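You operate a simulated robot arm through the tools that you are given. There is no shell and no other tool. Be economical: measure what you need, move in short steps, check, and stop when the job is done.

You are at the controls of a simulated two-armed robot. One attempt, no reset.

## Task
Switch lamp and black strip off, hold the strip, pull the green plug and stand it in its holder.

Only the result counts: the job must be done as asked and must still hold three seconds after the hand-in. Knocking over, shifting, dropping, spilling or breaking anything else fails it.

## Robot
Two 7-joint arms with fingered hands on one trunk, on a base that drives. Base frame: it is fixed to the floor where the robot stands at the start and does not move with it; the origin is under the middle of the robot, x ahead of it, y to its left, z up. Units: mm, degrees, N and s.
The left shoulder is at the start at [70, 142, 1089], the right one opposite. With the tool pointing down near the work surface each hand reaches from about 400 to 780 mm from the robot's upright axis, wherever it stands, measured 20 degrees to its own side. Places, roughly: black socket strip switch [900, 200, 800]; mains plug (5x5x8 cm) [1100, 200, 800]; script lamp switch [500, 200, 800]. Payload 3.6 kg a hand.
Tool frame (each hand has its own): the origin (TCP) lies between the finger pads and is the grasp point; the fingertips stand 25 mm ahead of it; z points along the fingers, y is the line along which they close. The gripper opens to 88 mm. The gripper's body begins 29 mm behind the TCP. The gripper is a hand of 5 fingers: y runs from the thumb to the fingers, the wrist lies at [-13, -97, -162] in the tool frame, and closing takes about 1.5 s.
Orientation is told as [roll, pitch, yaw] about the base's x, y, z axes, in that order, counted from this pose: with the fingers straight down and the wrist toward the robot, the tool's x, y and z point along [0, 1, 0], [1, 0, 0] and [0, 0, -1] of the base frame.

## Interface
- The arms move only by the tool drive_tool. It takes "left_series", "right_series" or both (then of equal length, played together; a hand with none holds still); each is a list of rows, each a list of 7 numbers: the turn, a rotation vector about the base's x, y, z in degrees, then the shift along the base's x, y, z in mm, then the opening, from 0 (shut) to 1 (fully open). In form: [[ax, ay, az, x, y, z, jaw], ...]. A call has 1 to 20 rows; each row shifts and turns the commanded pose from where the row before left it. Rows are played at 5 a second. More than 50 mm and 8.6 degrees between two rows, or a gripper value outside its range, and nothing of the call is played. Where a pose cannot be reached the arm comes as near as it can. A force on the tool above 60 N (or 10 N above the force at the start of the call, whichever is more), or a blocked arm, ends the call early, and 0.2 s more pass. The fingers move at their own pace (about 72 mm/s each) and stop on an object; they squeeze with about 31 N. The grip force told is the motor's: it shows also when the fingers shut on nothing. Time passes only in rows, and 0.2 s behind the last, so rows that do not move let the fingers close. It gives the time, the measured TCP pose, the force on the tool (base axes), the opening and the grip force at its end, in the units of the frame above (readings bear some noise), with the torque about the TCP (base axes, N m) and any sound that the robot's microphone picked up.
- Cameras (640 x 400 px; columns grow to the right, rows downward): "scene" is now at [136.3, 26.5, 1327.9]; the picture's right is [0.31, -0.95, 0.00], its down [-0.46, -0.15, -0.87] and it looks along [0.83, 0.27, -0.49] (base axes); focal length 272 px, centre (320, 200). "left" rides on the left gripper at [-59, -79, -105] in its tool frame; the picture's right is [-0.73, -0.32, 0.61], its down [0.62, -0.68, 0.38] and it looks along [0.29, 0.66, 0.70] (tool axes); focal length 234 px, centre (320, 200). "right" rides on the right gripper at [59, -79, -105] in its tool frame; the picture's right is [-0.73, 0.32, -0.61], its down [-0.62, -0.68, 0.38] and it looks along [-0.29, 0.66, 0.70] (tool axes); focal length 234 px, centre (320, 200). There is no depth. A picture from a camera that has moved, and an enlarged one, comes with that camera's place and axes in the base frame and with its lens.
- camera(camera): a new picture of that camera. It takes no simulated time.
- lift_body(by): slides the trunk up (or, below 0, down) by that many mm; the arms and the scene camera ride with it, the base frame stays. It gives what a move gives, with no picture.
- base_move(legs): drives the robot by 1 to 6 legs, each [ahead, left, turn to the left] in mm, mm and degrees, along the robot's own axes; the way and the turn of a leg run together, so that a leg with both is an arc; at most 1500 mm and 180 degrees a leg. The arms and the cameras ride along, it lands a little off, and it stops where it bumps. It gives what a move gives.
- set_grasp(shape, hand): the hand has 5 fingers and takes this shape, open, in about a second: jaw (thumb against the fingers, like two jaws); tri (thumb and two fingers); tip (a fingertip pinch); poke (one finger out to press); point (the index stretched); flat (the hand flat); cup (the hand cupped); fist (a fist). The gripper value then closes the fingers along that shape, each until it touches; the sizes above hold for jaw. It gives what a move gives, with no picture.
- head_to(pan, tilt): turns the head with the scene camera to pan (to the left, within 86 degrees either way) and tilt (down, from -29 to 69), counted from straight ahead of the robot. It gives what a move gives.
- enlarge(camera, box): a new picture of the part [left, top, right, bottom] of that camera's present view, enlarged. It takes no simulated time.
- hand_in(): hands the job in; it is judged then, once.

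Work in short steps. Places have to be worked out from the pictures, the camera data and where the tool is seen: move nearer, look again, correct. Check each grasp and each placing, and mend what went wrong. You have 120 turns and 108 pictures in all, those below and enlarged ones among them. Open the grippers and draw the arms clear of the work before you hand the job in, unless the task says otherwise; then end with one line.

The tools are called after "Emit:" as name(argument=value, ...) on one line, values as JSON. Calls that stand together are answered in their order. drive_tool: Moves the arms, as the interface text tells. Its arguments: {"type":"object","properties":{"left_series":{"type":"array","items":{"type":"array","items":{"type":"number"}}},"right_series":{"type":"array","items":{"type":"array","items":{"type":"number"}}}},"required":[]} The other tools are called the same way: lift_body (by) slides the trunk up or down; set_grasp (shape, hand) gives the hand a shape; base_move (legs) drives the base; head_to (pan, tilt) turns the head that bears the scene camera; camera (camera) takes a picture; enlarge (camera, box) takes an enlarged picture of a part of a camera's view; hand_in () hands the job in.

At the start:

```text
t: 0.0
left_position: [416.2, 386.7, 1226.4]
left_ee_rot: [0.0, 0.0, -0.1]
left_contact_force: [-0.2, -0.6, -0.4]
left_torque: [0.04, -0.02, 0.01]
left_finger_gap: 87.8
left_grasp_force: 0.1
left_shape: jaw
right_position: [583.2, -51.5, 1145.8]
right_ee_rot: [0.0, 0.0, -0.1]
right_contact_force: [0.6, -0.8, -0.2]
right_torque: [-0.03, 0.01, 0.02]
right_finger_gap: 87.9
right_grasp_force: 0.1
right_shape: jaw
trunk travel left (down, up): [-625.0, 315.0]
robot x, y, heading: [4.0, -0.2, 0.1]
head pan, tilt: [17.8, 29.2]
```

scene: 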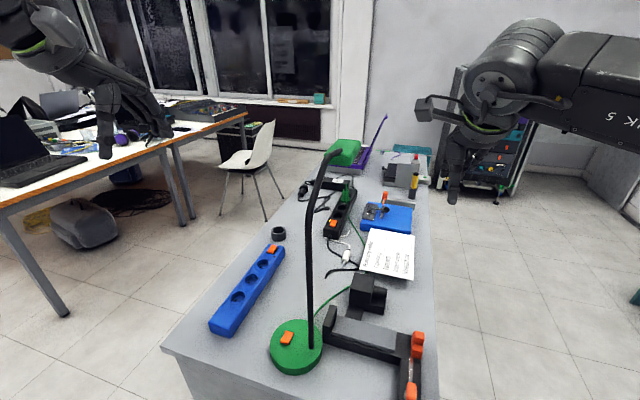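
right: 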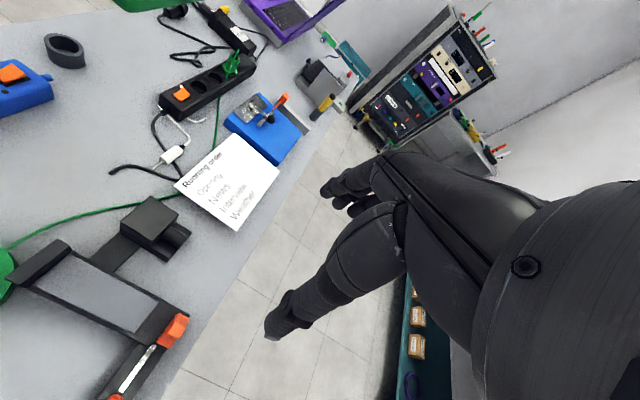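
left: 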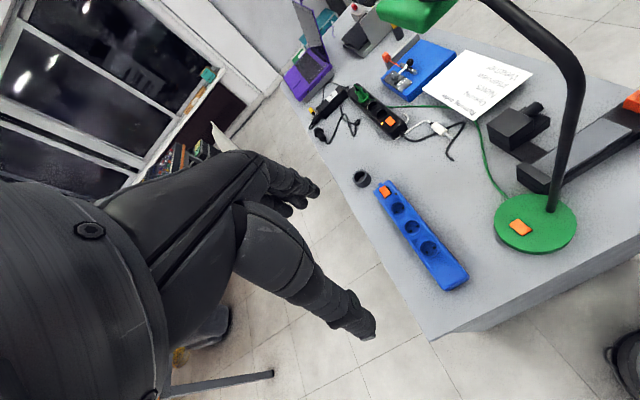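

I start with enlarged views of the strip with plug and of the lamp base.

Emit:
enlarge(camera="scene", box=[260, 120, 440, 280])

Emit:
enlarge(camera="scene", box=[200, 230, 440, 400])

Emit:
enlarge(camera="left", box=[280, 40, 480, 200])

```text
2.50 times, centred on (350, 200) of scene
camera zoom: at [136.3, 26.5, 1327.9], right [0.31, -0.95, 0.0], down [-0.46, -0.15, -0.87], along [0.83, 0.27, -0.49], focal length 679 px, centre (245, 200)
```

zoom: 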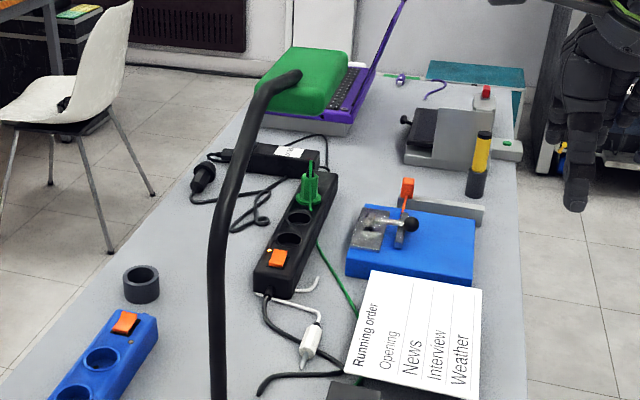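

```text
2.35 times, centred on (320, 315) of scene
camera zoom: at [136.3, 26.5, 1327.9], right [0.31, -0.95, 0.0], down [-0.46, -0.15, -0.87], along [0.83, 0.27, -0.49], focal length 639 px, centre (320, -71)
```

zoom: 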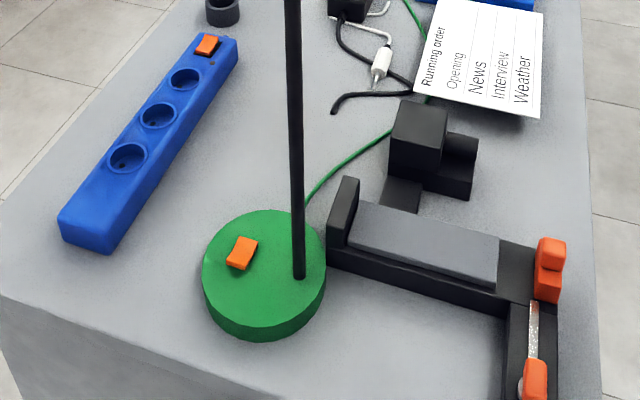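

```text
2.50 times, centred on (380, 120) of left
camera zoom: at [337.4, 326.3, 1332.6], right [-0.32, -0.73, -0.61], down [-0.68, 0.62, -0.38], along [0.66, 0.29, -0.7], focal length 585 px, centre (170, 400)
```

zoom: 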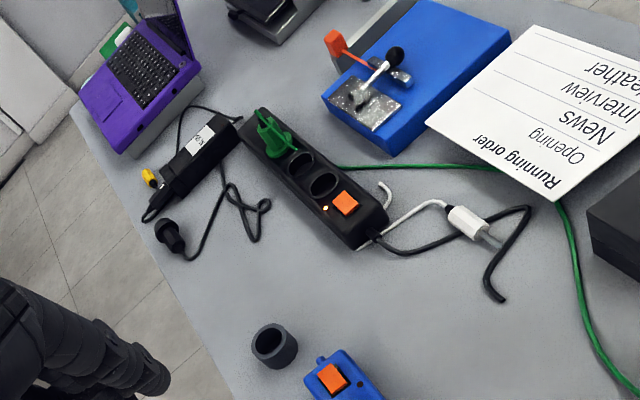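

Triangulated so far: lamp switch ≈[470,212,778], strip switch ≈[902,229,793], plug ≈[1101,228,795], dark ring (likely the holder) ≈[819,400,770]. I shape the left hand to poke and look at where its fingertip lies.

Emit:
set_grasp(hand="left", shape="poke")

Emit:
camera(camera="left")

Emit:
enlarge(camera="scene", box=[40, 30, 240, 170])

```text
t: 0.9
left_position: [416.0, 386.1, 1227.3]
left_ee_rot: [0.0, 0.0, 0.0]
left_contact_force: [-0.1, 0.1, 0.0]
left_torque: [-0.01, 0.03, -0.01]
left_finger_gap: 0.0
left_grasp_force: 0.0
left_shape: poke
right_position: [582.6, -50.8, 1146.3]
right_ee_rot: [0.0, 0.0, 0.0]
right_contact_force: [0.1, 0.1, 0.9]
right_torque: [0.01, -0.01, 0.02]
right_finger_gap: 87.6
right_grasp_force: 0.1
right_shape: jaw
trunk travel left (down, up): [-625.0, 315.0]
robot x, y, heading: [-2.0, 2.3, -0.1]
head pan, tilt: [17.8, 29.2]
```

```text
101 pictures are left
camera left: at [337.4, 326.3, 1332.6], right [-0.32, -0.73, -0.61], down [-0.68, 0.62, -0.38], along [0.66, 0.29, -0.7], focal length 234 px, centre (320, 200)
```

left: 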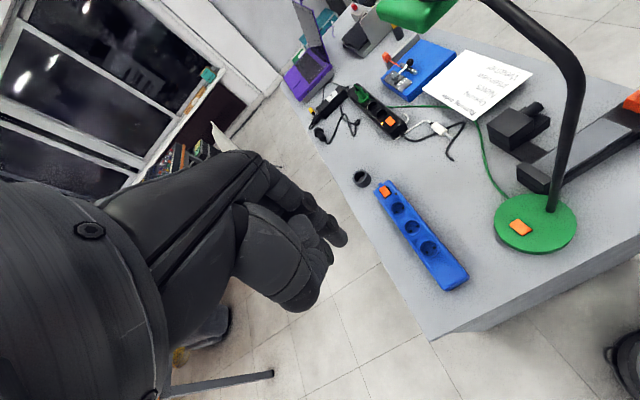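

```text
2.86 times, centred on (140, 100) of scene
camera zoom: at [136.3, 26.5, 1327.9], right [0.31, -0.95, 0.0], down [-0.46, -0.15, -0.87], along [0.83, 0.27, -0.49], focal length 776 px, centre (834, 486)
```

zoom: 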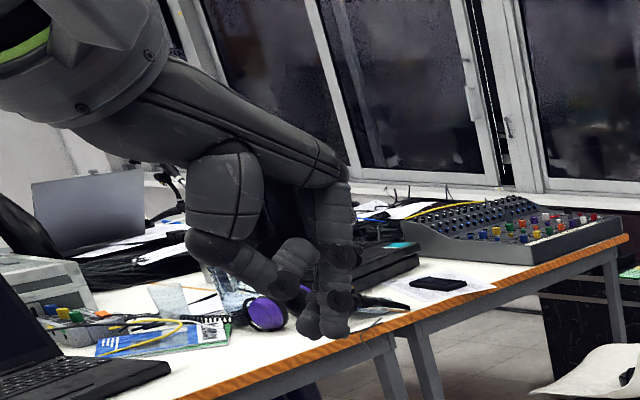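

Zoom on the hand to see which finger stands out.

Emit:
enlarge(camera="left", box=[220, 140, 400, 330])

Emit:
enlarge(camera="scene", box=[80, 80, 180, 160])

```text
2.11 times, centred on (310, 235) of left
camera zoom: at [337.4, 326.3, 1332.6], right [-0.32, -0.73, -0.61], down [-0.68, 0.62, -0.38], along [0.66, 0.29, -0.7], focal length 493 px, centre (341, 126)
```

zoom: 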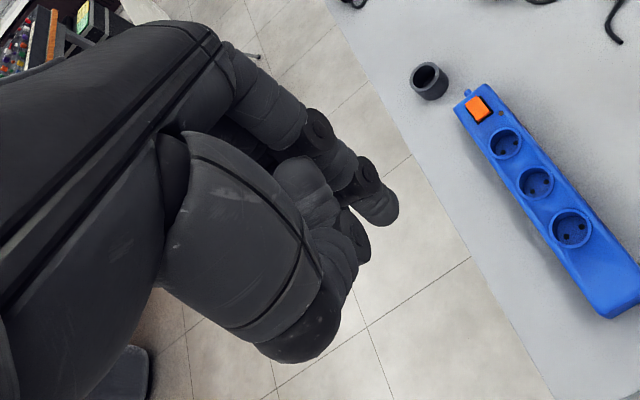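

```text
5.00 times, centred on (130, 120) of scene
camera zoom: at [136.3, 26.5, 1327.9], right [0.31, -0.95, 0.0], down [-0.46, -0.15, -0.87], along [0.83, 0.27, -0.49], focal length 1357 px, centre (1270, 600)
```

zoom: 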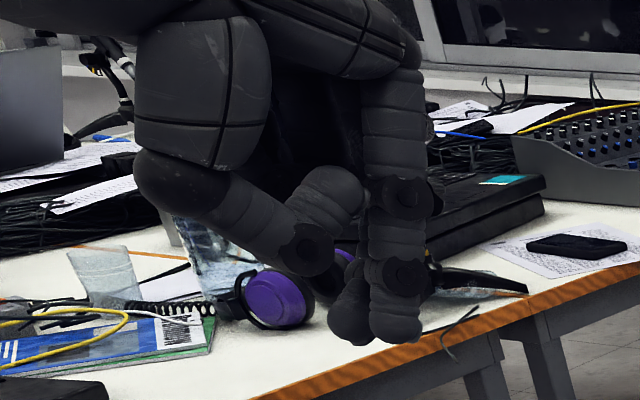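

The outstretched fingertip sits about [-5,-12,-22] mm from the TCP in base axes. I lower the left hand and bring it near the lamp switch at z≈950, well left of the stem.

Emit:
drive_tool(left_series=[[0, 0, 0, 0, 0, -50, 1], [0, 0, 0, 0, 0, -50, 1], [0, 0, 0, 0, 0, -50, 1], [0, 0, 0, 0, 0, -50, 1], [0, 0, 0, 0, 0, -50, 1], [0, 0, 0, 0, 0, -27, 1], [0, 0, 0, 0, -45, 0, 1], [0, 0, 0, 0, -45, 0, 1], [0, 0, 0, 20, -40, 0, 1], [0, 0, 0, 20, -20, 0, 1], [0, 0, 0, 0, 0, 0, 1]])

Emit:
camera(camera="left")

Emit:
camera(camera="scene")

```text
t: 3.3
left_position: [455.1, 234.2, 948.5]
left_ee_rot: [0.1, 0.0, -0.1]
left_contact_force: [0.2, -0.4, 0.8]
left_torque: [-0.02, 0.0, 0.01]
left_finger_gap: 0.1
left_grasp_force: 0.0
left_shape: poke
right_position: [581.1, -50.8, 1145.6]
right_ee_rot: [0.0, -0.1, -0.1]
right_contact_force: [-0.2, 0.6, -0.9]
right_torque: [0.02, 0.03, -0.01]
right_finger_gap: 87.8
right_grasp_force: 0.0
right_shape: jaw
trunk travel left (down, up): [-625.0, 315.0]
robot x, y, heading: [-2.5, 2.5, 0.3]
head pan, tilt: [17.8, 29.2]
```

```text
97 pictures are left
camera left: at [377.1, 175.9, 1055.0], right [-0.32, -0.73, -0.61], down [-0.68, 0.62, -0.38], along [0.66, 0.29, -0.7], focal length 234 px, centre (320, 200)
```

left: 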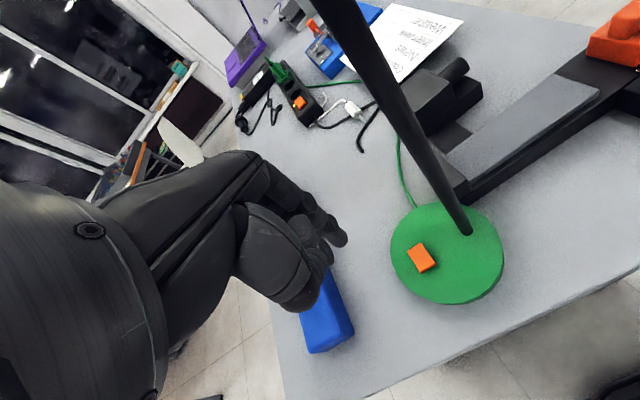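

```text
96 pictures are left
camera scene: at [135.9, 27.3, 1327.9], right [0.31, -0.95, 0.0], down [-0.46, -0.15, -0.87], along [0.83, 0.27, -0.49], focal length 272 px, centre (320, 200)
```

scene: 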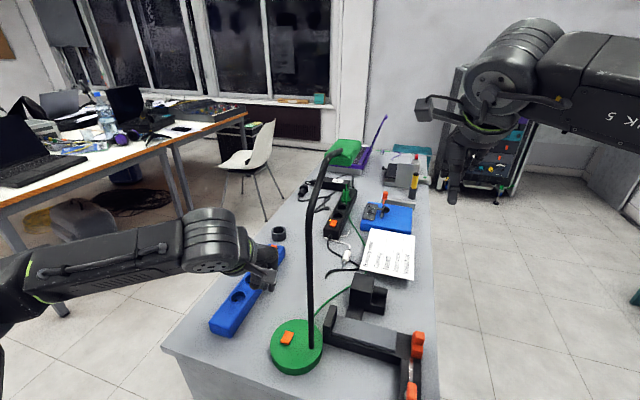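

Switch re-triangulates to ≈[470,210,774]. Zoom to see which rocker side is raised.

Emit:
enlarge(camera="left", box=[380, 220, 480, 290])

Emit:
enlarge(camera="scene", box=[260, 310, 330, 380])

```text
5.71 times, centred on (430, 255) of left
camera zoom: at [377.1, 175.9, 1055.0], right [-0.32, -0.73, -0.61], down [-0.68, 0.62, -0.38], along [0.66, 0.29, -0.7], focal length 1338 px, centre (-309, -114)
```

zoom: 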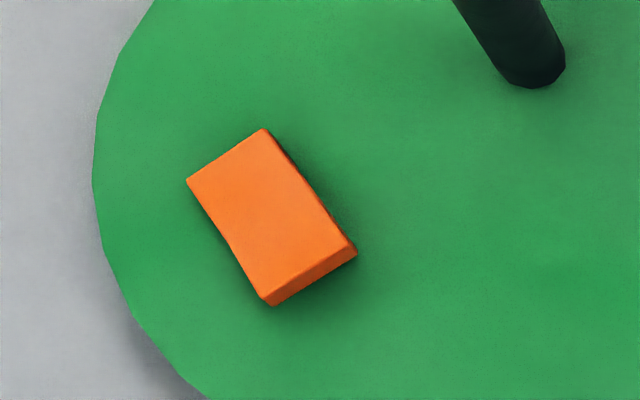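

```text
5.71 times, centred on (295, 345) of scene
camera zoom: at [135.9, 27.3, 1327.9], right [0.31, -0.95, 0.0], down [-0.46, -0.15, -0.87], along [0.83, 0.27, -0.49], focal length 1551 px, centre (463, -629)
```

zoom: 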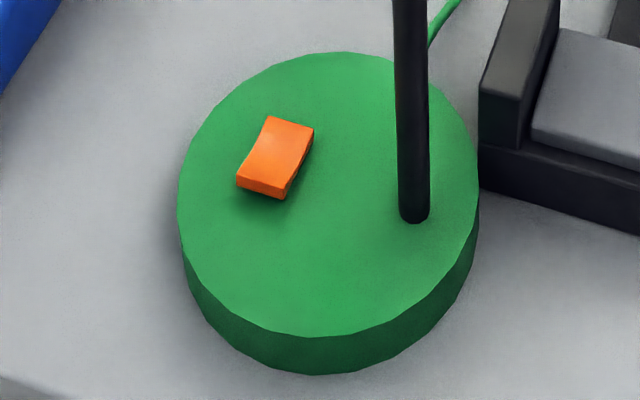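

The near (robot-side) end looks raised. I place the fingertip over that end at TCP ≈[465,223] and lower to z≈835 for a check.

Emit:
drive_tool(left_series=[[0, 0, 0, 5, -5, -30, 1], [0, 0, 0, 5, -6, -30, 1], [0, 0, 0, 0, 0, -30, 1], [0, 0, 0, 0, 0, -24, 1], [0, 0, 0, 0, 0, 0, 1]])

Emit:
enlarge(camera="left", box=[260, 160, 460, 320])

Emit:
enlarge(camera="scene", box=[220, 250, 360, 380])

```text
t: 4.5
left_position: [466.7, 225.7, 835.6]
left_ee_rot: [0.0, 0.0, 0.1]
left_contact_force: [0.5, 1.0, 0.3]
left_torque: [-0.01, 0.0, -0.02]
left_finger_gap: 0.3
left_grasp_force: 0.0
left_shape: poke
right_position: [581.9, -51.8, 1146.6]
right_ee_rot: [0.0, 0.1, 0.0]
right_contact_force: [0.2, 0.8, -0.2]
right_torque: [0.03, -0.03, -0.01]
right_finger_gap: 87.8
right_grasp_force: 0.1
right_shape: jaw
trunk travel left (down, up): [-625.0, 315.0]
robot x, y, heading: [-0.3, -0.4, 0.0]
head pan, tilt: [17.8, 29.2]
```

```text
2.50 times, centred on (360, 240) of left
camera zoom: at [387.0, 164.6, 941.9], right [-0.32, -0.73, -0.61], down [-0.68, 0.62, -0.38], along [0.66, 0.29, -0.7], focal length 585 px, centre (220, 100)
```

zoom: 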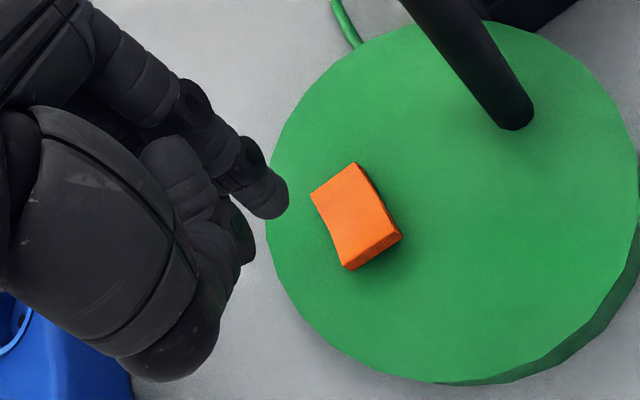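

```text
3.08 times, centred on (290, 315) of scene
camera zoom: at [136.2, 26.3, 1327.9], right [0.31, -0.95, 0.0], down [-0.46, -0.15, -0.87], along [0.83, 0.27, -0.49], focal length 835 px, centre (412, -154)
```

zoom: 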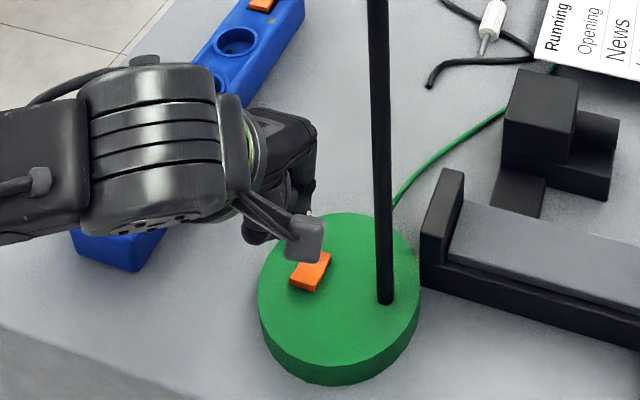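

Tip is ≈[462,214,812]; the rocker spans x 456–484 at y≈209. I shift y −5 and descend to near contact.

Emit:
drive_tool(left_series=[[0, 0, 0, -1, -5, -10, 1], [0, 0, 0, 0, 0, -10, 1], [0, 0, 0, 0, 0, -5, 1], [0, 0, 0, 0, 0, 0, 1]])

Emit:
enlarge(camera="left", box=[280, 180, 400, 280])

```text
t: 5.5
left_position: [465.4, 220.7, 809.7]
left_ee_rot: [0.1, -0.1, 0.1]
left_contact_force: [-0.6, 0.4, 0.6]
left_torque: [0.02, 0.01, -0.02]
left_finger_gap: 0.1
left_grasp_force: 0.1
left_shape: poke
right_position: [581.5, -51.4, 1146.6]
right_ee_rot: [-0.1, -0.1, 0.0]
right_contact_force: [0.0, 0.1, 0.6]
right_torque: [-0.03, 0.02, 0.04]
right_finger_gap: 87.5
right_grasp_force: 0.0
right_shape: jaw
trunk travel left (down, up): [-625.0, 315.0]
robot x, y, heading: [-2.1, -2.0, 0.2]
head pan, tilt: [17.8, 29.2]
```

```text
4.00 times, centred on (340, 230) of left
camera zoom: at [386.1, 160.1, 916.5], right [-0.32, -0.73, -0.61], down [-0.68, 0.62, -0.38], along [0.66, 0.29, -0.7], focal length 937 px, centre (240, 80)
```

zoom: 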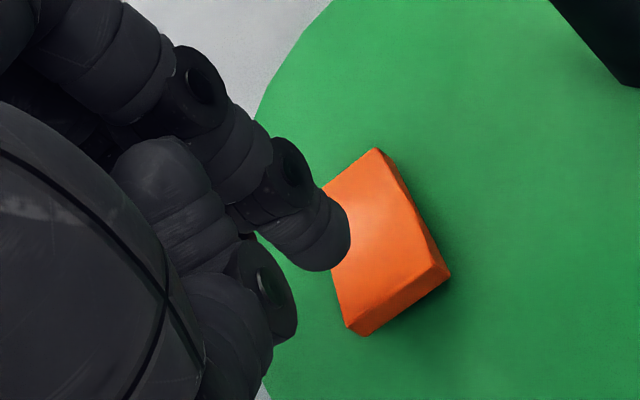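

Tip lines up with the near half of the rocker. Press down in 2 mm steps.

Emit:
drive_tool(left_series=[[0, 0, 0, -1, -1, -3, 1], [0, 0, 0, 0, 0, -3, 1], [0, 0, 0, 0, 0, -2, 1], [0, 0, 0, 0, 0, -2, 1], [0, 0, 0, 0, 0, 0, 1]])

Emit:
enlarge(camera="left", box=[280, 180, 400, 280])

```text
t: 6.7
left_position: [463.4, 219.2, 799.6]
left_ee_rot: [0.0, 0.0, 0.1]
left_contact_force: [0.0, -0.3, 0.1]
left_torque: [-0.05, 0.0, -0.01]
left_finger_gap: 0.0
left_grasp_force: 0.1
left_shape: poke
right_position: [581.6, -51.6, 1146.7]
right_ee_rot: [0.0, 0.1, 0.0]
right_contact_force: [0.0, 0.8, -0.1]
right_torque: [-0.02, -0.01, 0.04]
right_finger_gap: 87.8
right_grasp_force: 0.1
right_shape: jaw
trunk travel left (down, up): [-625.0, 315.0]
robot x, y, heading: [-3.0, -0.6, 0.3]
head pan, tilt: [17.8, 29.2]
```

```text
4.00 times, centred on (340, 230) of left
camera zoom: at [385.1, 159.2, 906.3], right [-0.32, -0.73, -0.61], down [-0.68, 0.62, -0.38], along [0.66, 0.29, -0.7], focal length 937 px, centre (240, 80)
```

zoom: 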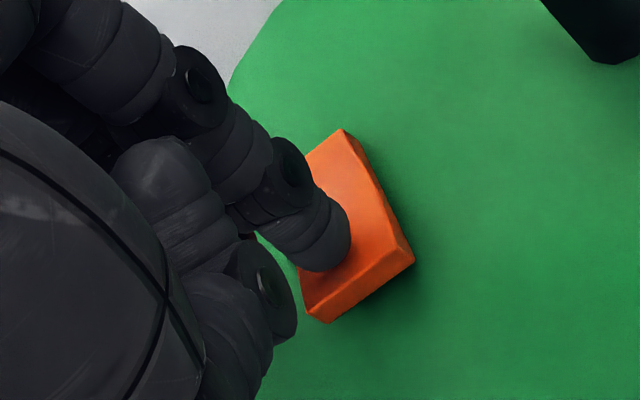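

No contact yet; the near end is clearly the raised one and the tip is above it. I continue down.

Emit:
drive_tool(left_series=[[0, 0, 0, -1, 0, -2, 1], [0, 0, 0, 0, 0, -2, 1], [0, 0, 0, 0, 0, -2, 1], [0, 0, 0, 0, 0, 0, 1]])

Emit:
enlarge(camera="left", box=[280, 180, 400, 280])

```text
t: 7.7
left_position: [462.8, 217.2, 795.6]
left_ee_rot: [0.0, -0.2, 0.1]
left_contact_force: [1.0, 0.3, 17.4]
left_torque: [-0.03, -0.04, -0.03]
left_finger_gap: 0.2
left_grasp_force: 0.0
left_shape: poke
right_position: [580.6, -51.4, 1147.0]
right_ee_rot: [0.0, -0.1, -0.1]
right_contact_force: [0.8, -0.8, 0.3]
right_torque: [-0.02, 0.02, 0.03]
right_finger_gap: 87.7
right_grasp_force: 0.1
right_shape: jaw
trunk travel left (down, up): [-625.0, 315.0]
robot x, y, heading: [2.7, 1.9, -0.0]
head pan, tilt: [17.8, 29.2]
```

```text
4.00 times, centred on (340, 230) of left
camera zoom: at [383.3, 158.7, 902.2], right [-0.32, -0.73, -0.61], down [-0.68, 0.62, -0.39], along [0.66, 0.29, -0.69], focal length 937 px, centre (240, 80)
```

zoom: 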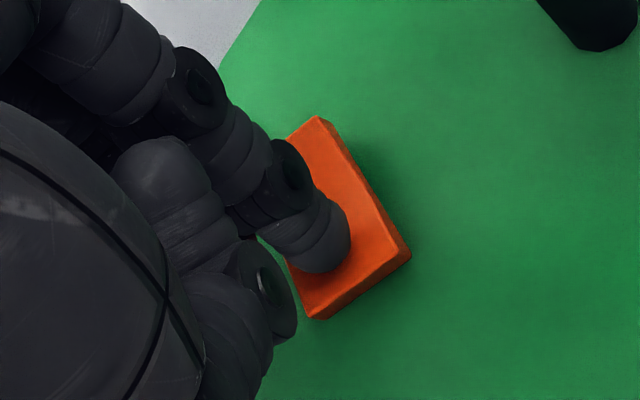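

The picture got darker and the rocker looks tipped: the lamp seems off. I lift the finger and verify.

Emit:
drive_tool(left_series=[[0, 0, 0, 0, 0, 10, 1], [0, 0, 0, 0, 5, 40, 1], [0, 0, 0, 0, 20, 45, 1], [0, 0, 0, 0, 45, 0, 1], [0, 0, 0, 0, 45, 0, 1], [0, 0, 0, 0, 0, 0, 1]])

Emit:
enlarge(camera="scene", box=[260, 310, 330, 380])

Emit:
camera(camera="scene")

```text
t: 9.1
left_position: [463.1, 336.1, 890.3]
left_ee_rot: [0.0, 0.0, 0.0]
left_contact_force: [0.8, 0.8, 0.3]
left_torque: [0.01, 0.01, -0.02]
left_finger_gap: 0.1
left_grasp_force: 0.0
left_shape: poke
right_position: [582.5, -52.7, 1145.5]
right_ee_rot: [0.0, 0.1, 0.0]
right_contact_force: [0.4, -0.7, 0.0]
right_torque: [0.02, 0.01, 0.02]
right_finger_gap: 87.9
right_grasp_force: 0.0
right_shape: jaw
trunk travel left (down, up): [-625.0, 315.0]
robot x, y, heading: [-0.5, 2.5, 0.1]
head pan, tilt: [17.8, 29.2]
```

```text
5.71 times, centred on (295, 345) of scene
camera zoom: at [136.9, 26.1, 1327.8], right [0.31, -0.95, 0.0], down [-0.46, -0.15, -0.87], along [0.83, 0.27, -0.49], focal length 1551 px, centre (463, -629)
```

zoom: 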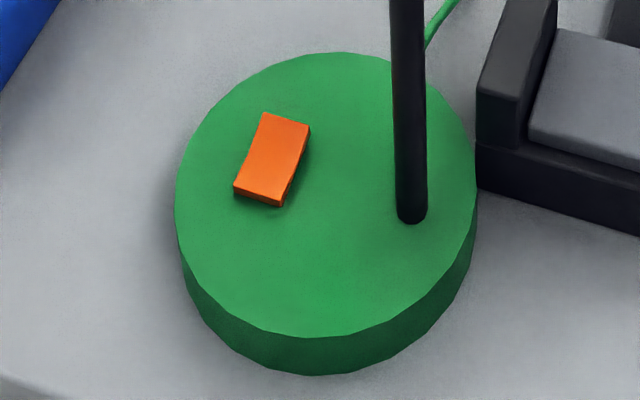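

```text
87 pictures are left
camera scene: at [136.9, 26.1, 1327.8], right [0.31, -0.95, 0.0], down [-0.46, -0.15, -0.87], along [0.83, 0.27, -0.49], focal length 272 px, centre (320, 200)
```

scene: 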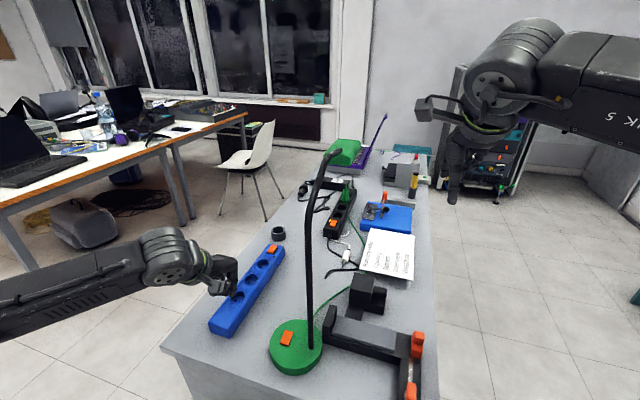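

Lamp is off (rocker flipped). Now I raise the left hand and the trunk, to drive round to the table's left side without touching the lamp.

Emit:
drive_tool(left_series=[[0, 0, 0, -10, 10, 50, 1], [0, 0, 0, -10, 10, 50, 1], [0, 0, 0, -10, 10, 50, 1], [0, 0, 0, -10, 10, 50, 1], [0, 0, 0, 0, 0, 50, 1], [0, 0, 0, 0, 0, 50, 1]])

Emit:
lift_body(by=150)

Emit:
base_move(legs=[[-100, 0, 0], [0, 880, 0]])

Emit:
camera(camera="scene")

```text
refused: row 1 steps farther than a row can; nothing moved
```

```text
t: 10.8
left_position: [462.0, 335.1, 1041.3]
left_ee_rot: [0.0, 0.0, 0.0]
left_contact_force: [-0.3, -0.2, 0.7]
left_torque: [0.01, 0.03, 0.01]
left_finger_gap: 0.1
left_grasp_force: 0.0
left_shape: poke
right_position: [581.7, -51.0, 1295.5]
right_ee_rot: [0.0, 0.0, 0.0]
right_contact_force: [0.9, 0.1, 0.5]
right_torque: [0.02, 0.01, 0.0]
right_finger_gap: 87.6
right_grasp_force: 0.1
right_shape: jaw
trunk travel left (down, up): [-775.0, 165.0]
robot x, y, heading: [0.6, 0.8, -0.2]
head pan, tilt: [17.8, 29.2]
```

```text
t: 16.3
left_position: [361.6, 1217.3, 1040.1]
left_ee_rot: [0.0, 0.0, -0.1]
left_contact_force: [0.1, 1.2, 0.7]
left_torque: [-0.02, -0.02, 0.0]
left_finger_gap: 0.0
left_grasp_force: 0.1
left_shape: poke
right_position: [481.4, 831.4, 1296.4]
right_ee_rot: [0.0, 0.0, 0.0]
right_contact_force: [0.3, -0.5, -0.5]
right_torque: [0.0, -0.01, 0.0]
right_finger_gap: 87.7
right_grasp_force: 0.1
right_shape: jaw
trunk travel left (down, up): [-775.0, 165.0]
robot x, y, heading: [-101.9, 884.2, 0.3]
head pan, tilt: [17.8, 29.2]
```

```text
86 pictures are left
camera scene: at [35.8, 909.2, 1477.9], right [0.31, -0.95, 0.0], down [-0.46, -0.15, -0.87], along [0.83, 0.27, -0.49], focal length 272 px, centre (320, 200)
```

scene: 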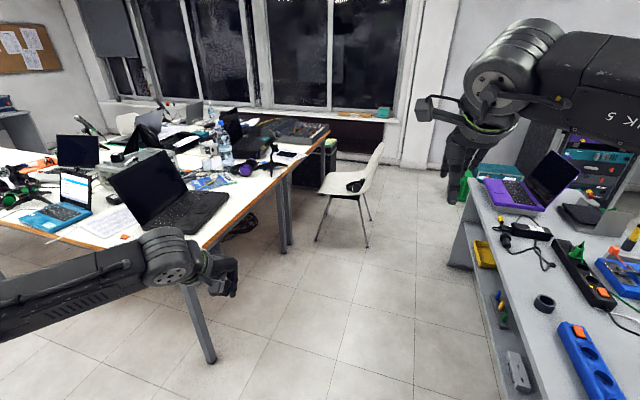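

Path is clear (desk edge at y≈1630). I raise the left hand, then drive ahead and turn to face the table.

Emit:
drive_tool(left_series=[[0, 0, 0, 0, 0, 48, 1], [0, 0, 0, 0, 0, 48, 1], [0, 0, 0, 0, 0, 48, 1], [0, 0, 0, 0, 0, 40, 1]])

Emit:
base_move(legs=[[1100, 0, 0], [0, 0, -90]])

Emit:
head_to(pan=0, tilt=45)

Emit:
camera(camera="scene")

```text
t: 17.3
left_position: [362.7, 1217.4, 1220.0]
left_ee_rot: [-0.2, 0.8, 0.0]
left_contact_force: [-0.3, -0.4, 1.2]
left_torque: [-0.02, 0.01, 0.02]
left_finger_gap: 0.2
left_grasp_force: 0.0
left_shape: poke
right_position: [483.1, 832.5, 1296.3]
right_ee_rot: [0.1, 0.0, 0.0]
right_contact_force: [-0.3, 0.4, -0.1]
right_torque: [0.03, 0.03, 0.01]
right_finger_gap: 87.9
right_grasp_force: 0.1
right_shape: jaw
trunk travel left (down, up): [-775.0, 165.0]
robot x, y, heading: [-102.2, 887.3, -0.3]
head pan, tilt: [17.8, 29.2]
```

```text
t: 26.7
left_position: [1331.9, 430.3, 1223.5]
left_ee_rot: [0.0, -0.1, -89.4]
left_contact_force: [0.6, -0.5, 0.1]
left_torque: [0.01, -0.01, 0.04]
left_finger_gap: 0.3
left_grasp_force: 0.1
left_shape: poke
right_position: [947.8, 304.6, 1295.6]
right_ee_rot: [0.0, 0.0, -89.4]
right_contact_force: [0.1, 0.4, 0.3]
right_torque: [0.0, -0.02, 0.0]
right_finger_gap: 87.7
right_grasp_force: 0.0
right_shape: jaw
trunk travel left (down, up): [-775.0, 165.0]
robot x, y, heading: [991.6, 893.5, -89.4]
head pan, tilt: [17.8, 29.2]
```

```text
t: 27.5
left_position: [1332.3, 429.5, 1224.6]
left_ee_rot: [0.1, 0.0, -89.4]
left_contact_force: [-0.1, 0.6, -0.8]
left_torque: [0.01, 0.0, 0.03]
left_finger_gap: 0.2
left_grasp_force: 0.0
left_shape: poke
right_position: [948.6, 305.4, 1295.8]
right_ee_rot: [0.1, 0.0, -89.5]
right_contact_force: [0.5, -0.3, 0.0]
right_torque: [0.0, 0.0, 0.01]
right_finger_gap: 87.7
right_grasp_force: 0.0
right_shape: jaw
trunk travel left (down, up): [-775.0, 165.0]
robot x, y, heading: [993.9, 886.8, -89.3]
head pan, tilt: [0.0, 45.0]
```

```text
85 pictures are left
camera scene: at [994.3, 755.1, 1454.0], right [-1.0, -0.01, 0.0], down [-0.01, 0.71, -0.71], along [0.01, -0.71, -0.71], focal length 272 px, centre (320, 200)
```

scene: 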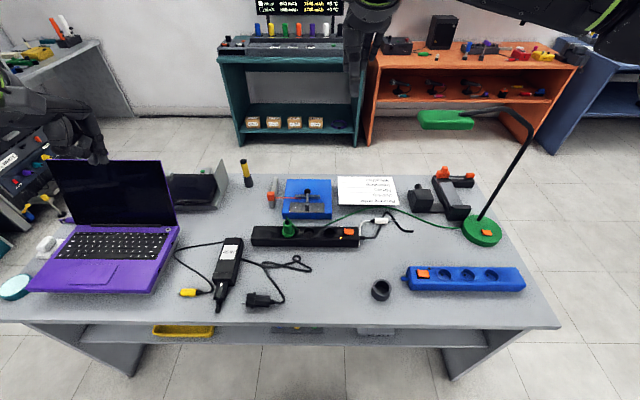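

Good view. Zoom on the black strip, plug and ring.

Emit:
enlarge(camera="scene", box=[240, 205, 370, 265])

Emit:
enlarge(camera="scene", box=[340, 250, 420, 310])

Emit:
camera(camera="right")

```text
4.92 times, centred on (305, 235) of scene
camera zoom: at [994.3, 755.1, 1454.0], right [-1.0, -0.01, 0.0], down [-0.01, 0.71, -0.71], along [0.01, -0.71, -0.71], focal length 1336 px, centre (394, 28)
```

zoom: 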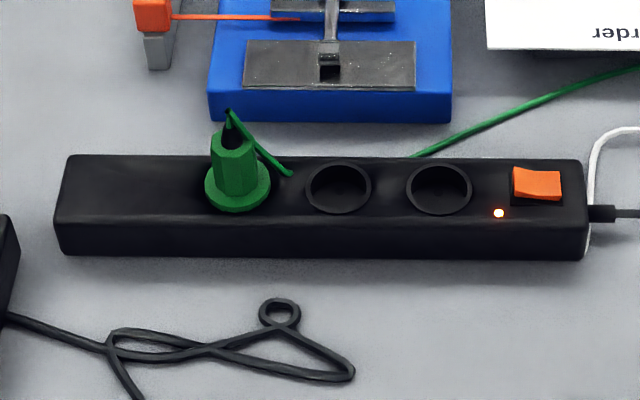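

```text
6.67 times, centred on (380, 280) of scene
camera zoom: at [994.3, 755.1, 1454.0], right [-1.0, -0.01, 0.0], down [-0.01, 0.71, -0.71], along [0.01, -0.71, -0.71], focal length 1810 px, centre (-80, -333)
```

zoom: 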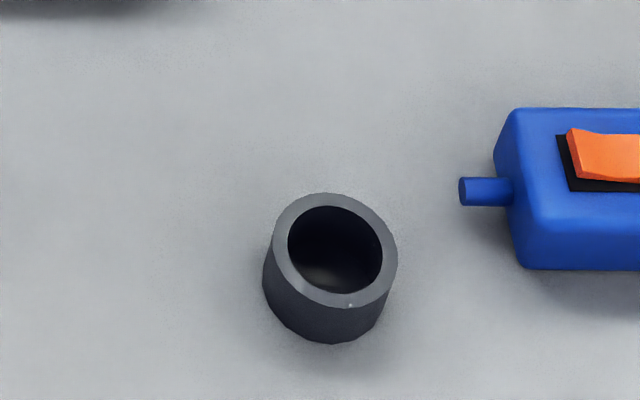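

```text
82 pictures are left
camera right: at [1007.0, 384.4, 1401.6], right [-0.72, -0.33, 0.61], down [-0.63, 0.68, -0.38], along [-0.28, -0.66, -0.7], focal length 234 px, centre (320, 200)
```

right: 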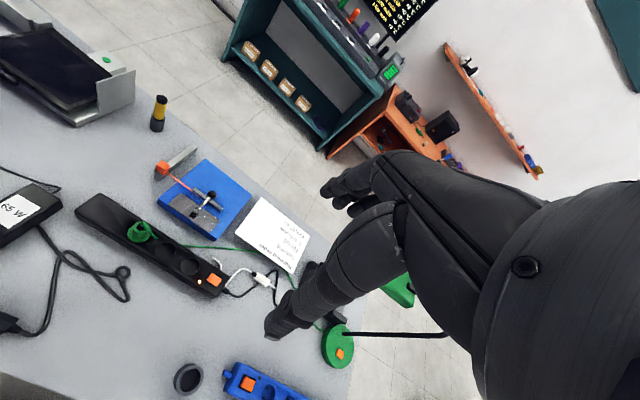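

Lamp's off; the black strip's LED is lit. I lower the trunk back, set the right hand to poke, and bring it above the strip switch (≈[912,233,793] in current readings).

Emit:
lift_body(by=-150)

Emit:
set_grasp(hand="right", shape="poke")

Emit:
drive_tool(right_series=[[0, 0, 0, -15, -20, -40, 1], [0, 0, 0, -15, -20, -40, 1], [0, 0, 0, -15, -20, -40, 1], [0, 0, 0, 0, -15, -45, 1], [0, 0, 0, 0, 0, -45, 1], [0, 0, 0, 0, 0, 0, 1]])

Emit:
camera(camera="right")

Emit:
camera(camera="scene")

```text
t: 29.2
left_position: [1332.4, 431.3, 1074.5]
left_ee_rot: [0.0, 0.0, -89.4]
left_contact_force: [0.4, 0.7, -0.3]
left_torque: [0.0, 0.0, 0.0]
left_finger_gap: 0.0
left_grasp_force: 0.1
left_shape: poke
right_position: [947.7, 304.8, 1146.7]
right_ee_rot: [0.0, 0.0, -89.3]
right_contact_force: [-0.4, -0.2, -0.6]
right_torque: [-0.01, -0.02, 0.0]
right_finger_gap: 87.9
right_grasp_force: 0.1
right_shape: jaw
trunk travel left (down, up): [-625.0, 315.0]
robot x, y, heading: [991.1, 885.6, -89.3]
head pan, tilt: [0.0, 45.0]
```

```text
t: 30.1
left_position: [1332.1, 429.7, 1074.7]
left_ee_rot: [0.1, 0.0, -89.4]
left_contact_force: [0.5, -0.4, 0.2]
left_torque: [-0.02, -0.01, 0.01]
left_finger_gap: 0.0
left_grasp_force: 0.0
left_shape: poke
right_position: [948.2, 306.1, 1146.1]
right_ee_rot: [0.0, 0.0, -89.3]
right_contact_force: [0.7, 0.1, 1.0]
right_torque: [0.04, 0.01, 0.01]
right_finger_gap: 0.1
right_grasp_force: 0.0
right_shape: poke
trunk travel left (down, up): [-625.0, 315.0]
robot x, y, heading: [996.0, 890.4, -89.6]
head pan, tilt: [0.0, 45.0]
```

```text
t: 31.6
left_position: [1332.3, 430.4, 1074.6]
left_ee_rot: [0.0, -0.1, -89.5]
left_contact_force: [0.1, 0.3, 0.7]
left_torque: [0.01, -0.01, -0.01]
left_finger_gap: 0.1
left_grasp_force: 0.1
left_shape: poke
right_position: [903.3, 231.1, 934.7]
right_ee_rot: [0.0, 0.0, -89.4]
right_contact_force: [0.2, -0.2, 0.6]
right_torque: [-0.02, -0.01, 0.03]
right_finger_gap: 0.1
right_grasp_force: 0.1
right_shape: poke
trunk travel left (down, up): [-625.0, 315.0]
robot x, y, heading: [996.0, 888.3, -89.6]
head pan, tilt: [0.0, 45.0]
```

```text
81 pictures are left
camera right: at [961.8, 309.6, 1040.1], right [-0.72, -0.33, 0.61], down [-0.63, 0.67, -0.38], along [-0.28, -0.66, -0.7], focal length 234 px, centre (320, 200)
```

right: 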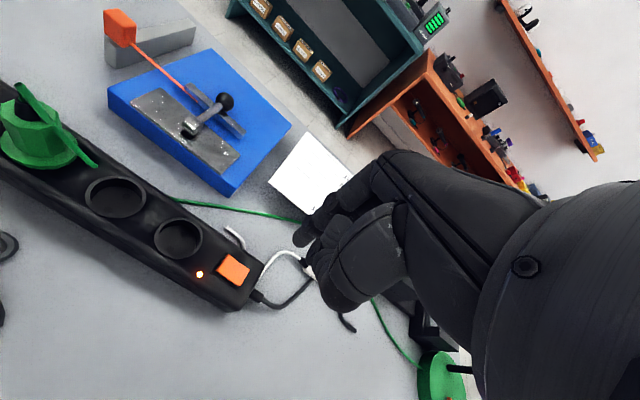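

```text
80 pictures are left
camera scene: at [994.4, 755.4, 1304.0], right [-1.0, -0.01, 0.0], down [-0.01, 0.71, -0.71], along [0.01, -0.71, -0.71], focal length 272 px, centre (320, 200)
```

scene: 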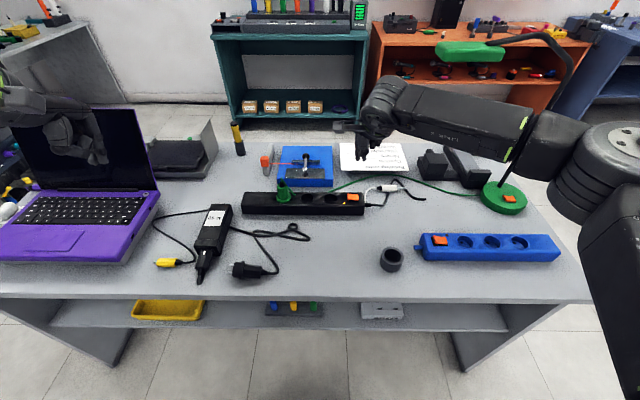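

Zoom on the strip switch to judge which end is raised.

Emit:
enlarge(camera="right", box=[180, 230, 280, 310])

Emit:
enlarge(camera="scene", box=[320, 120, 400, 220])

```text
5.00 times, centred on (230, 270) of right
camera zoom: at [961.8, 309.6, 1040.1], right [-0.72, -0.33, 0.61], down [-0.63, 0.67, -0.38], along [-0.28, -0.66, -0.7], focal length 1171 px, centre (770, -150)
```

zoom: 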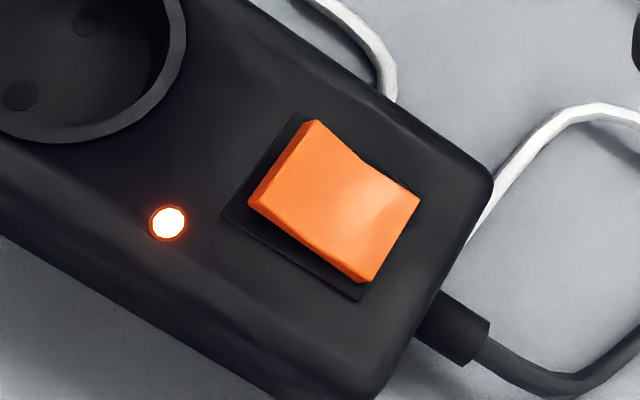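

```text
4.00 times, centred on (360, 170) of scene
camera zoom: at [994.4, 755.4, 1304.0], right [-1.0, -0.01, 0.0], down [-0.01, 0.71, -0.71], along [0.01, -0.71, -0.71], focal length 1086 px, centre (160, 320)
```

zoom: 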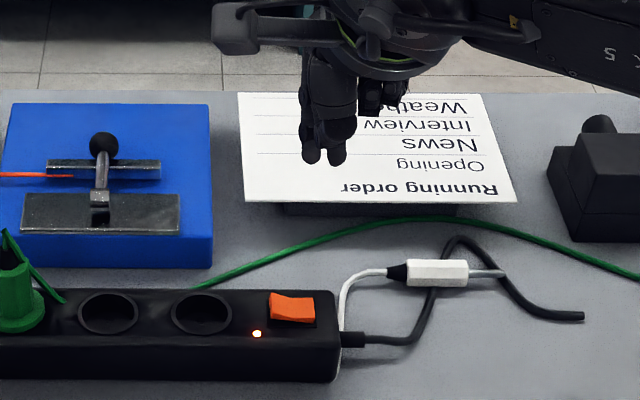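

The raised end is the +x end (≈[927,230,797]). I aim the fingertip at [922,230] and descend to TCP z≈845 for a check.

Emit:
drive_tool(right_series=[[0, 0, 0, 4, -3, -40, 1], [0, 0, 0, 4, -2, -40, 1], [0, 0, 0, 0, 0, -10, 1], [0, 0, 0, 0, 0, 0, 1]])

Emit:
enlarge(camera="right", box=[220, 190, 360, 290])

Emit:
enlarge(camera="scene", box=[320, 140, 400, 220])

```text
t: 32.5
left_position: [1331.9, 429.2, 1074.8]
left_ee_rot: [-0.1, 0.0, -89.4]
left_contact_force: [-0.2, -0.3, -0.3]
left_torque: [-0.01, 0.03, -0.01]
left_finger_gap: 0.0
left_grasp_force: 0.0
left_shape: poke
right_position: [910.1, 225.5, 847.1]
right_ee_rot: [0.0, 0.0, -89.4]
right_contact_force: [0.9, 0.6, 0.2]
right_torque: [-0.02, -0.01, -0.05]
right_finger_gap: 0.0
right_grasp_force: 0.0
right_shape: poke
trunk travel left (down, up): [-625.0, 315.0]
robot x, y, heading: [991.8, 891.0, -89.6]
head pan, tilt: [0.0, 45.0]
```

```text
4.00 times, centred on (290, 240) of right
camera zoom: at [970.3, 304.5, 950.9], right [-0.72, -0.33, 0.61], down [-0.63, 0.68, -0.38], along [-0.28, -0.66, -0.7], focal length 937 px, centre (440, 40)
```

zoom: 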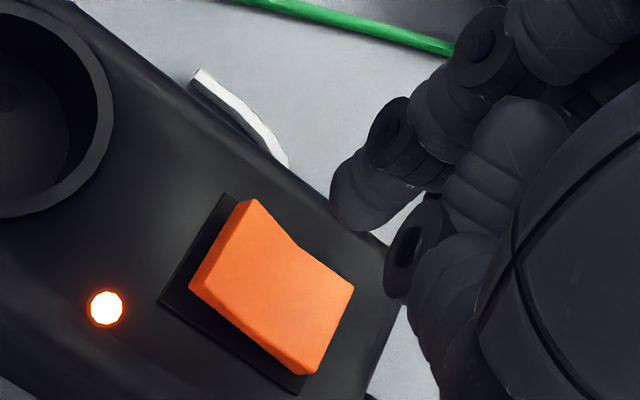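

```text
5.00 times, centred on (360, 180) of scene
camera zoom: at [994.3, 755.0, 1304.0], right [-1.0, -0.01, 0.0], down [-0.01, 0.71, -0.71], along [0.01, -0.71, -0.71], focal length 1357 px, centre (120, 300)
```

zoom: 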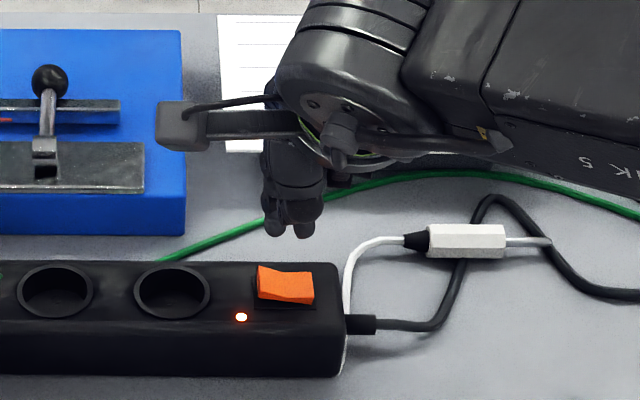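

Tip ≈[921,230], rocker's raised end x≈929, centre ≈915: aligned. Descend with small steps.

Emit:
drive_tool(right_series=[[0, 0, 0, 1, 0, -10, 1], [0, 0, 0, 0, 0, -8, 1], [0, 0, 0, 0, 0, -4, 1], [0, 0, 0, 0, 0, -2, 1], [0, 0, 0, 0, 0, 0, 1]])

Emit:
enlarge(camera="right", box=[220, 190, 360, 290])

```text
t: 33.8
left_position: [1331.7, 430.1, 1075.2]
left_ee_rot: [0.0, 0.1, -89.5]
left_contact_force: [0.3, 1.2, -1.0]
left_torque: [-0.01, -0.03, -0.02]
left_finger_gap: 0.2
left_grasp_force: 0.1
left_shape: poke
right_position: [912.7, 225.2, 821.8]
right_ee_rot: [0.0, 0.0, -89.4]
right_contact_force: [-0.7, -0.1, 0.3]
right_torque: [-0.01, -0.03, -0.02]
right_finger_gap: 0.1
right_grasp_force: 0.1
right_shape: poke
trunk travel left (down, up): [-625.0, 315.0]
robot x, y, heading: [990.4, 889.9, -89.4]
head pan, tilt: [0.0, 45.0]
```

```text
4.00 times, centred on (290, 240) of right
camera zoom: at [971.1, 304.7, 927.1], right [-0.72, -0.33, 0.61], down [-0.63, 0.68, -0.38], along [-0.28, -0.66, -0.7], focal length 937 px, centre (440, 40)
```

zoom: 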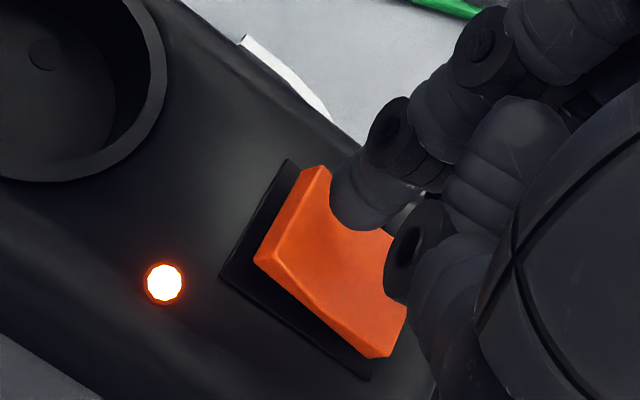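

Still no contact; LED still lit. Continue in 2 mm steps, shifted slightly toward the raised end.

Emit:
drive_tool(right_series=[[0, 0, 0, 2, 0, -2, 1], [0, 0, 0, 0, 0, -2, 1], [0, 0, 0, 0, 0, -2, 1], [0, 0, 0, 0, 0, -1, 1], [0, 0, 0, 0, 0, 0, 1]])

Emit:
enlarge(camera="right", box=[220, 190, 360, 290])

```text
t: 35.0
left_position: [1332.3, 428.8, 1075.3]
left_ee_rot: [0.1, 0.0, -89.4]
left_contact_force: [0.1, -1.2, -0.7]
left_torque: [-0.01, -0.01, -0.01]
left_finger_gap: 0.0
left_grasp_force: 0.1
left_shape: poke
right_position: [913.7, 224.1, 815.4]
right_ee_rot: [0.0, 0.0, -89.4]
right_contact_force: [-0.1, 0.0, 0.8]
right_torque: [-0.03, -0.04, 0.04]
right_finger_gap: 0.0
right_grasp_force: 0.1
right_shape: poke
trunk travel left (down, up): [-625.0, 315.0]
robot x, y, heading: [993.3, 889.8, -89.1]
head pan, tilt: [0.0, 45.0]
```

```text
4.00 times, centred on (290, 240) of right
camera zoom: at [973.2, 304.9, 920.5], right [-0.72, -0.33, 0.61], down [-0.63, 0.67, -0.38], along [-0.28, -0.66, -0.7], focal length 937 px, centre (440, 40)
```

zoom: 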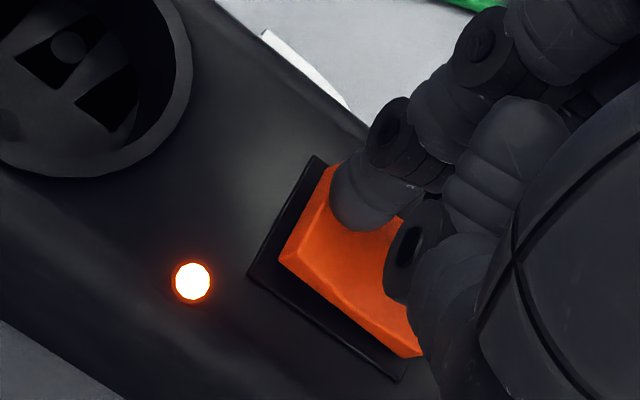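

Contact is near. Continue pressing down.

Emit:
drive_tool(right_series=[[0, 0, 0, 0, 0, -2, 1], [0, 0, 0, 0, 0, -2, 1], [0, 0, 0, 0, 0, -2, 1], [0, 0, 0, 0, 0, 0, 1]])

Emit:
enlarge(camera="right", box=[220, 190, 360, 290])

```text
t: 36.0
left_position: [1332.6, 434.2, 1077.4]
left_ee_rot: [0.0, -0.2, -89.3]
left_contact_force: [-0.6, -0.4, -0.2]
left_torque: [0.03, -0.01, 0.02]
left_finger_gap: 0.3
left_grasp_force: 0.1
left_shape: poke
right_position: [914.3, 225.3, 815.5]
right_ee_rot: [0.1, -0.5, -89.5]
right_contact_force: [-1.4, -12.2, 39.9]
right_torque: [-0.32, 0.2, 0.06]
right_finger_gap: 0.2
right_grasp_force: 0.1
right_shape: poke
trunk travel left (down, up): [-625.0, 315.0]
robot x, y, heading: [993.4, 887.3, -89.4]
head pan, tilt: [0.0, 45.0]
```

```text
4.00 times, centred on (290, 240) of right
camera zoom: at [973.2, 307.0, 919.3], right [-0.72, -0.32, 0.61], down [-0.63, 0.67, -0.39], along [-0.28, -0.67, -0.69], focal length 937 px, centre (440, 40)
```

zoom: 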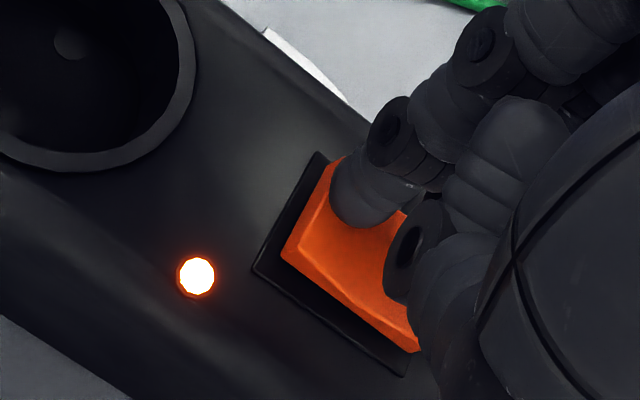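

40 N but no flip: the neighbouring curled finger is probably bearing on the other end of the rocker. I lift, tilt the hand 20° about +y so that only the index leads, and shift toward the raised end.

Emit:
drive_tool(right_series=[[0, 0, 0, 0, 0, 6, 1], [0, 0, 0, 0, 0, 16, 1], [0, 7, 0, 4, 0, 0, 1], [0, 7, 0, 4, 0, 0, 1], [0, 6, 0, 4, 0, 0, 1], [0, 0, 0, 0, 0, 0, 1], [0, 0, 0, 0, 0, 0, 1]])

Emit:
enlarge(camera="right", box=[220, 190, 360, 290])

Emit:
enlarge(camera="scene", box=[320, 140, 400, 220])

```text
t: 37.5
left_position: [1332.4, 429.4, 1074.0]
left_ee_rot: [0.0, 0.1, -89.4]
left_contact_force: [-0.7, 0.0, 0.5]
left_torque: [0.01, -0.01, 0.03]
left_finger_gap: 0.0
left_grasp_force: 0.0
left_shape: poke
right_position: [926.9, 225.4, 831.4]
right_ee_rot: [-20.0, 0.2, -89.5]
right_contact_force: [0.5, 0.3, -0.9]
right_torque: [-0.01, -0.01, -0.01]
right_finger_gap: 0.0
right_grasp_force: 0.1
right_shape: poke
trunk travel left (down, up): [-625.0, 315.0]
robot x, y, heading: [991.0, 884.3, -89.2]
head pan, tilt: [0.0, 45.0]
```

```text
4.00 times, centred on (290, 240) of right
camera zoom: at [1017.6, 304.6, 910.2], right [-0.47, -0.33, 0.82], down [-0.72, 0.67, -0.14], along [-0.5, -0.66, -0.56], focal length 937 px, centre (440, 40)
```

zoom: 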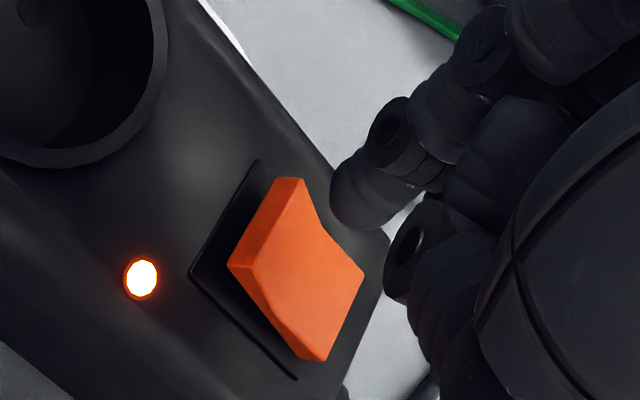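

```text
5.00 times, centred on (360, 180) of scene
camera zoom: at [994.4, 755.1, 1304.0], right [-1.0, -0.01, 0.0], down [-0.01, 0.71, -0.71], along [0.01, -0.71, -0.71], focal length 1357 px, centre (120, 300)
```

zoom: 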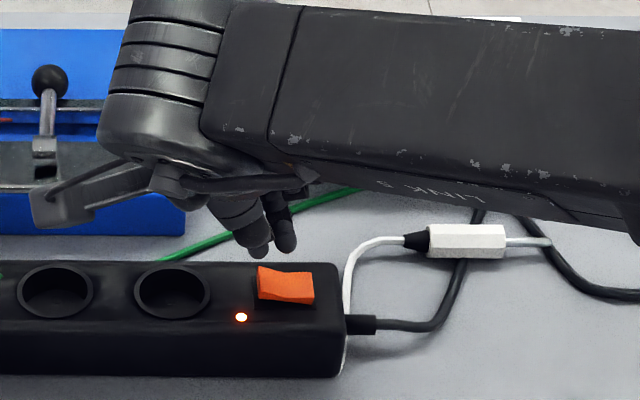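

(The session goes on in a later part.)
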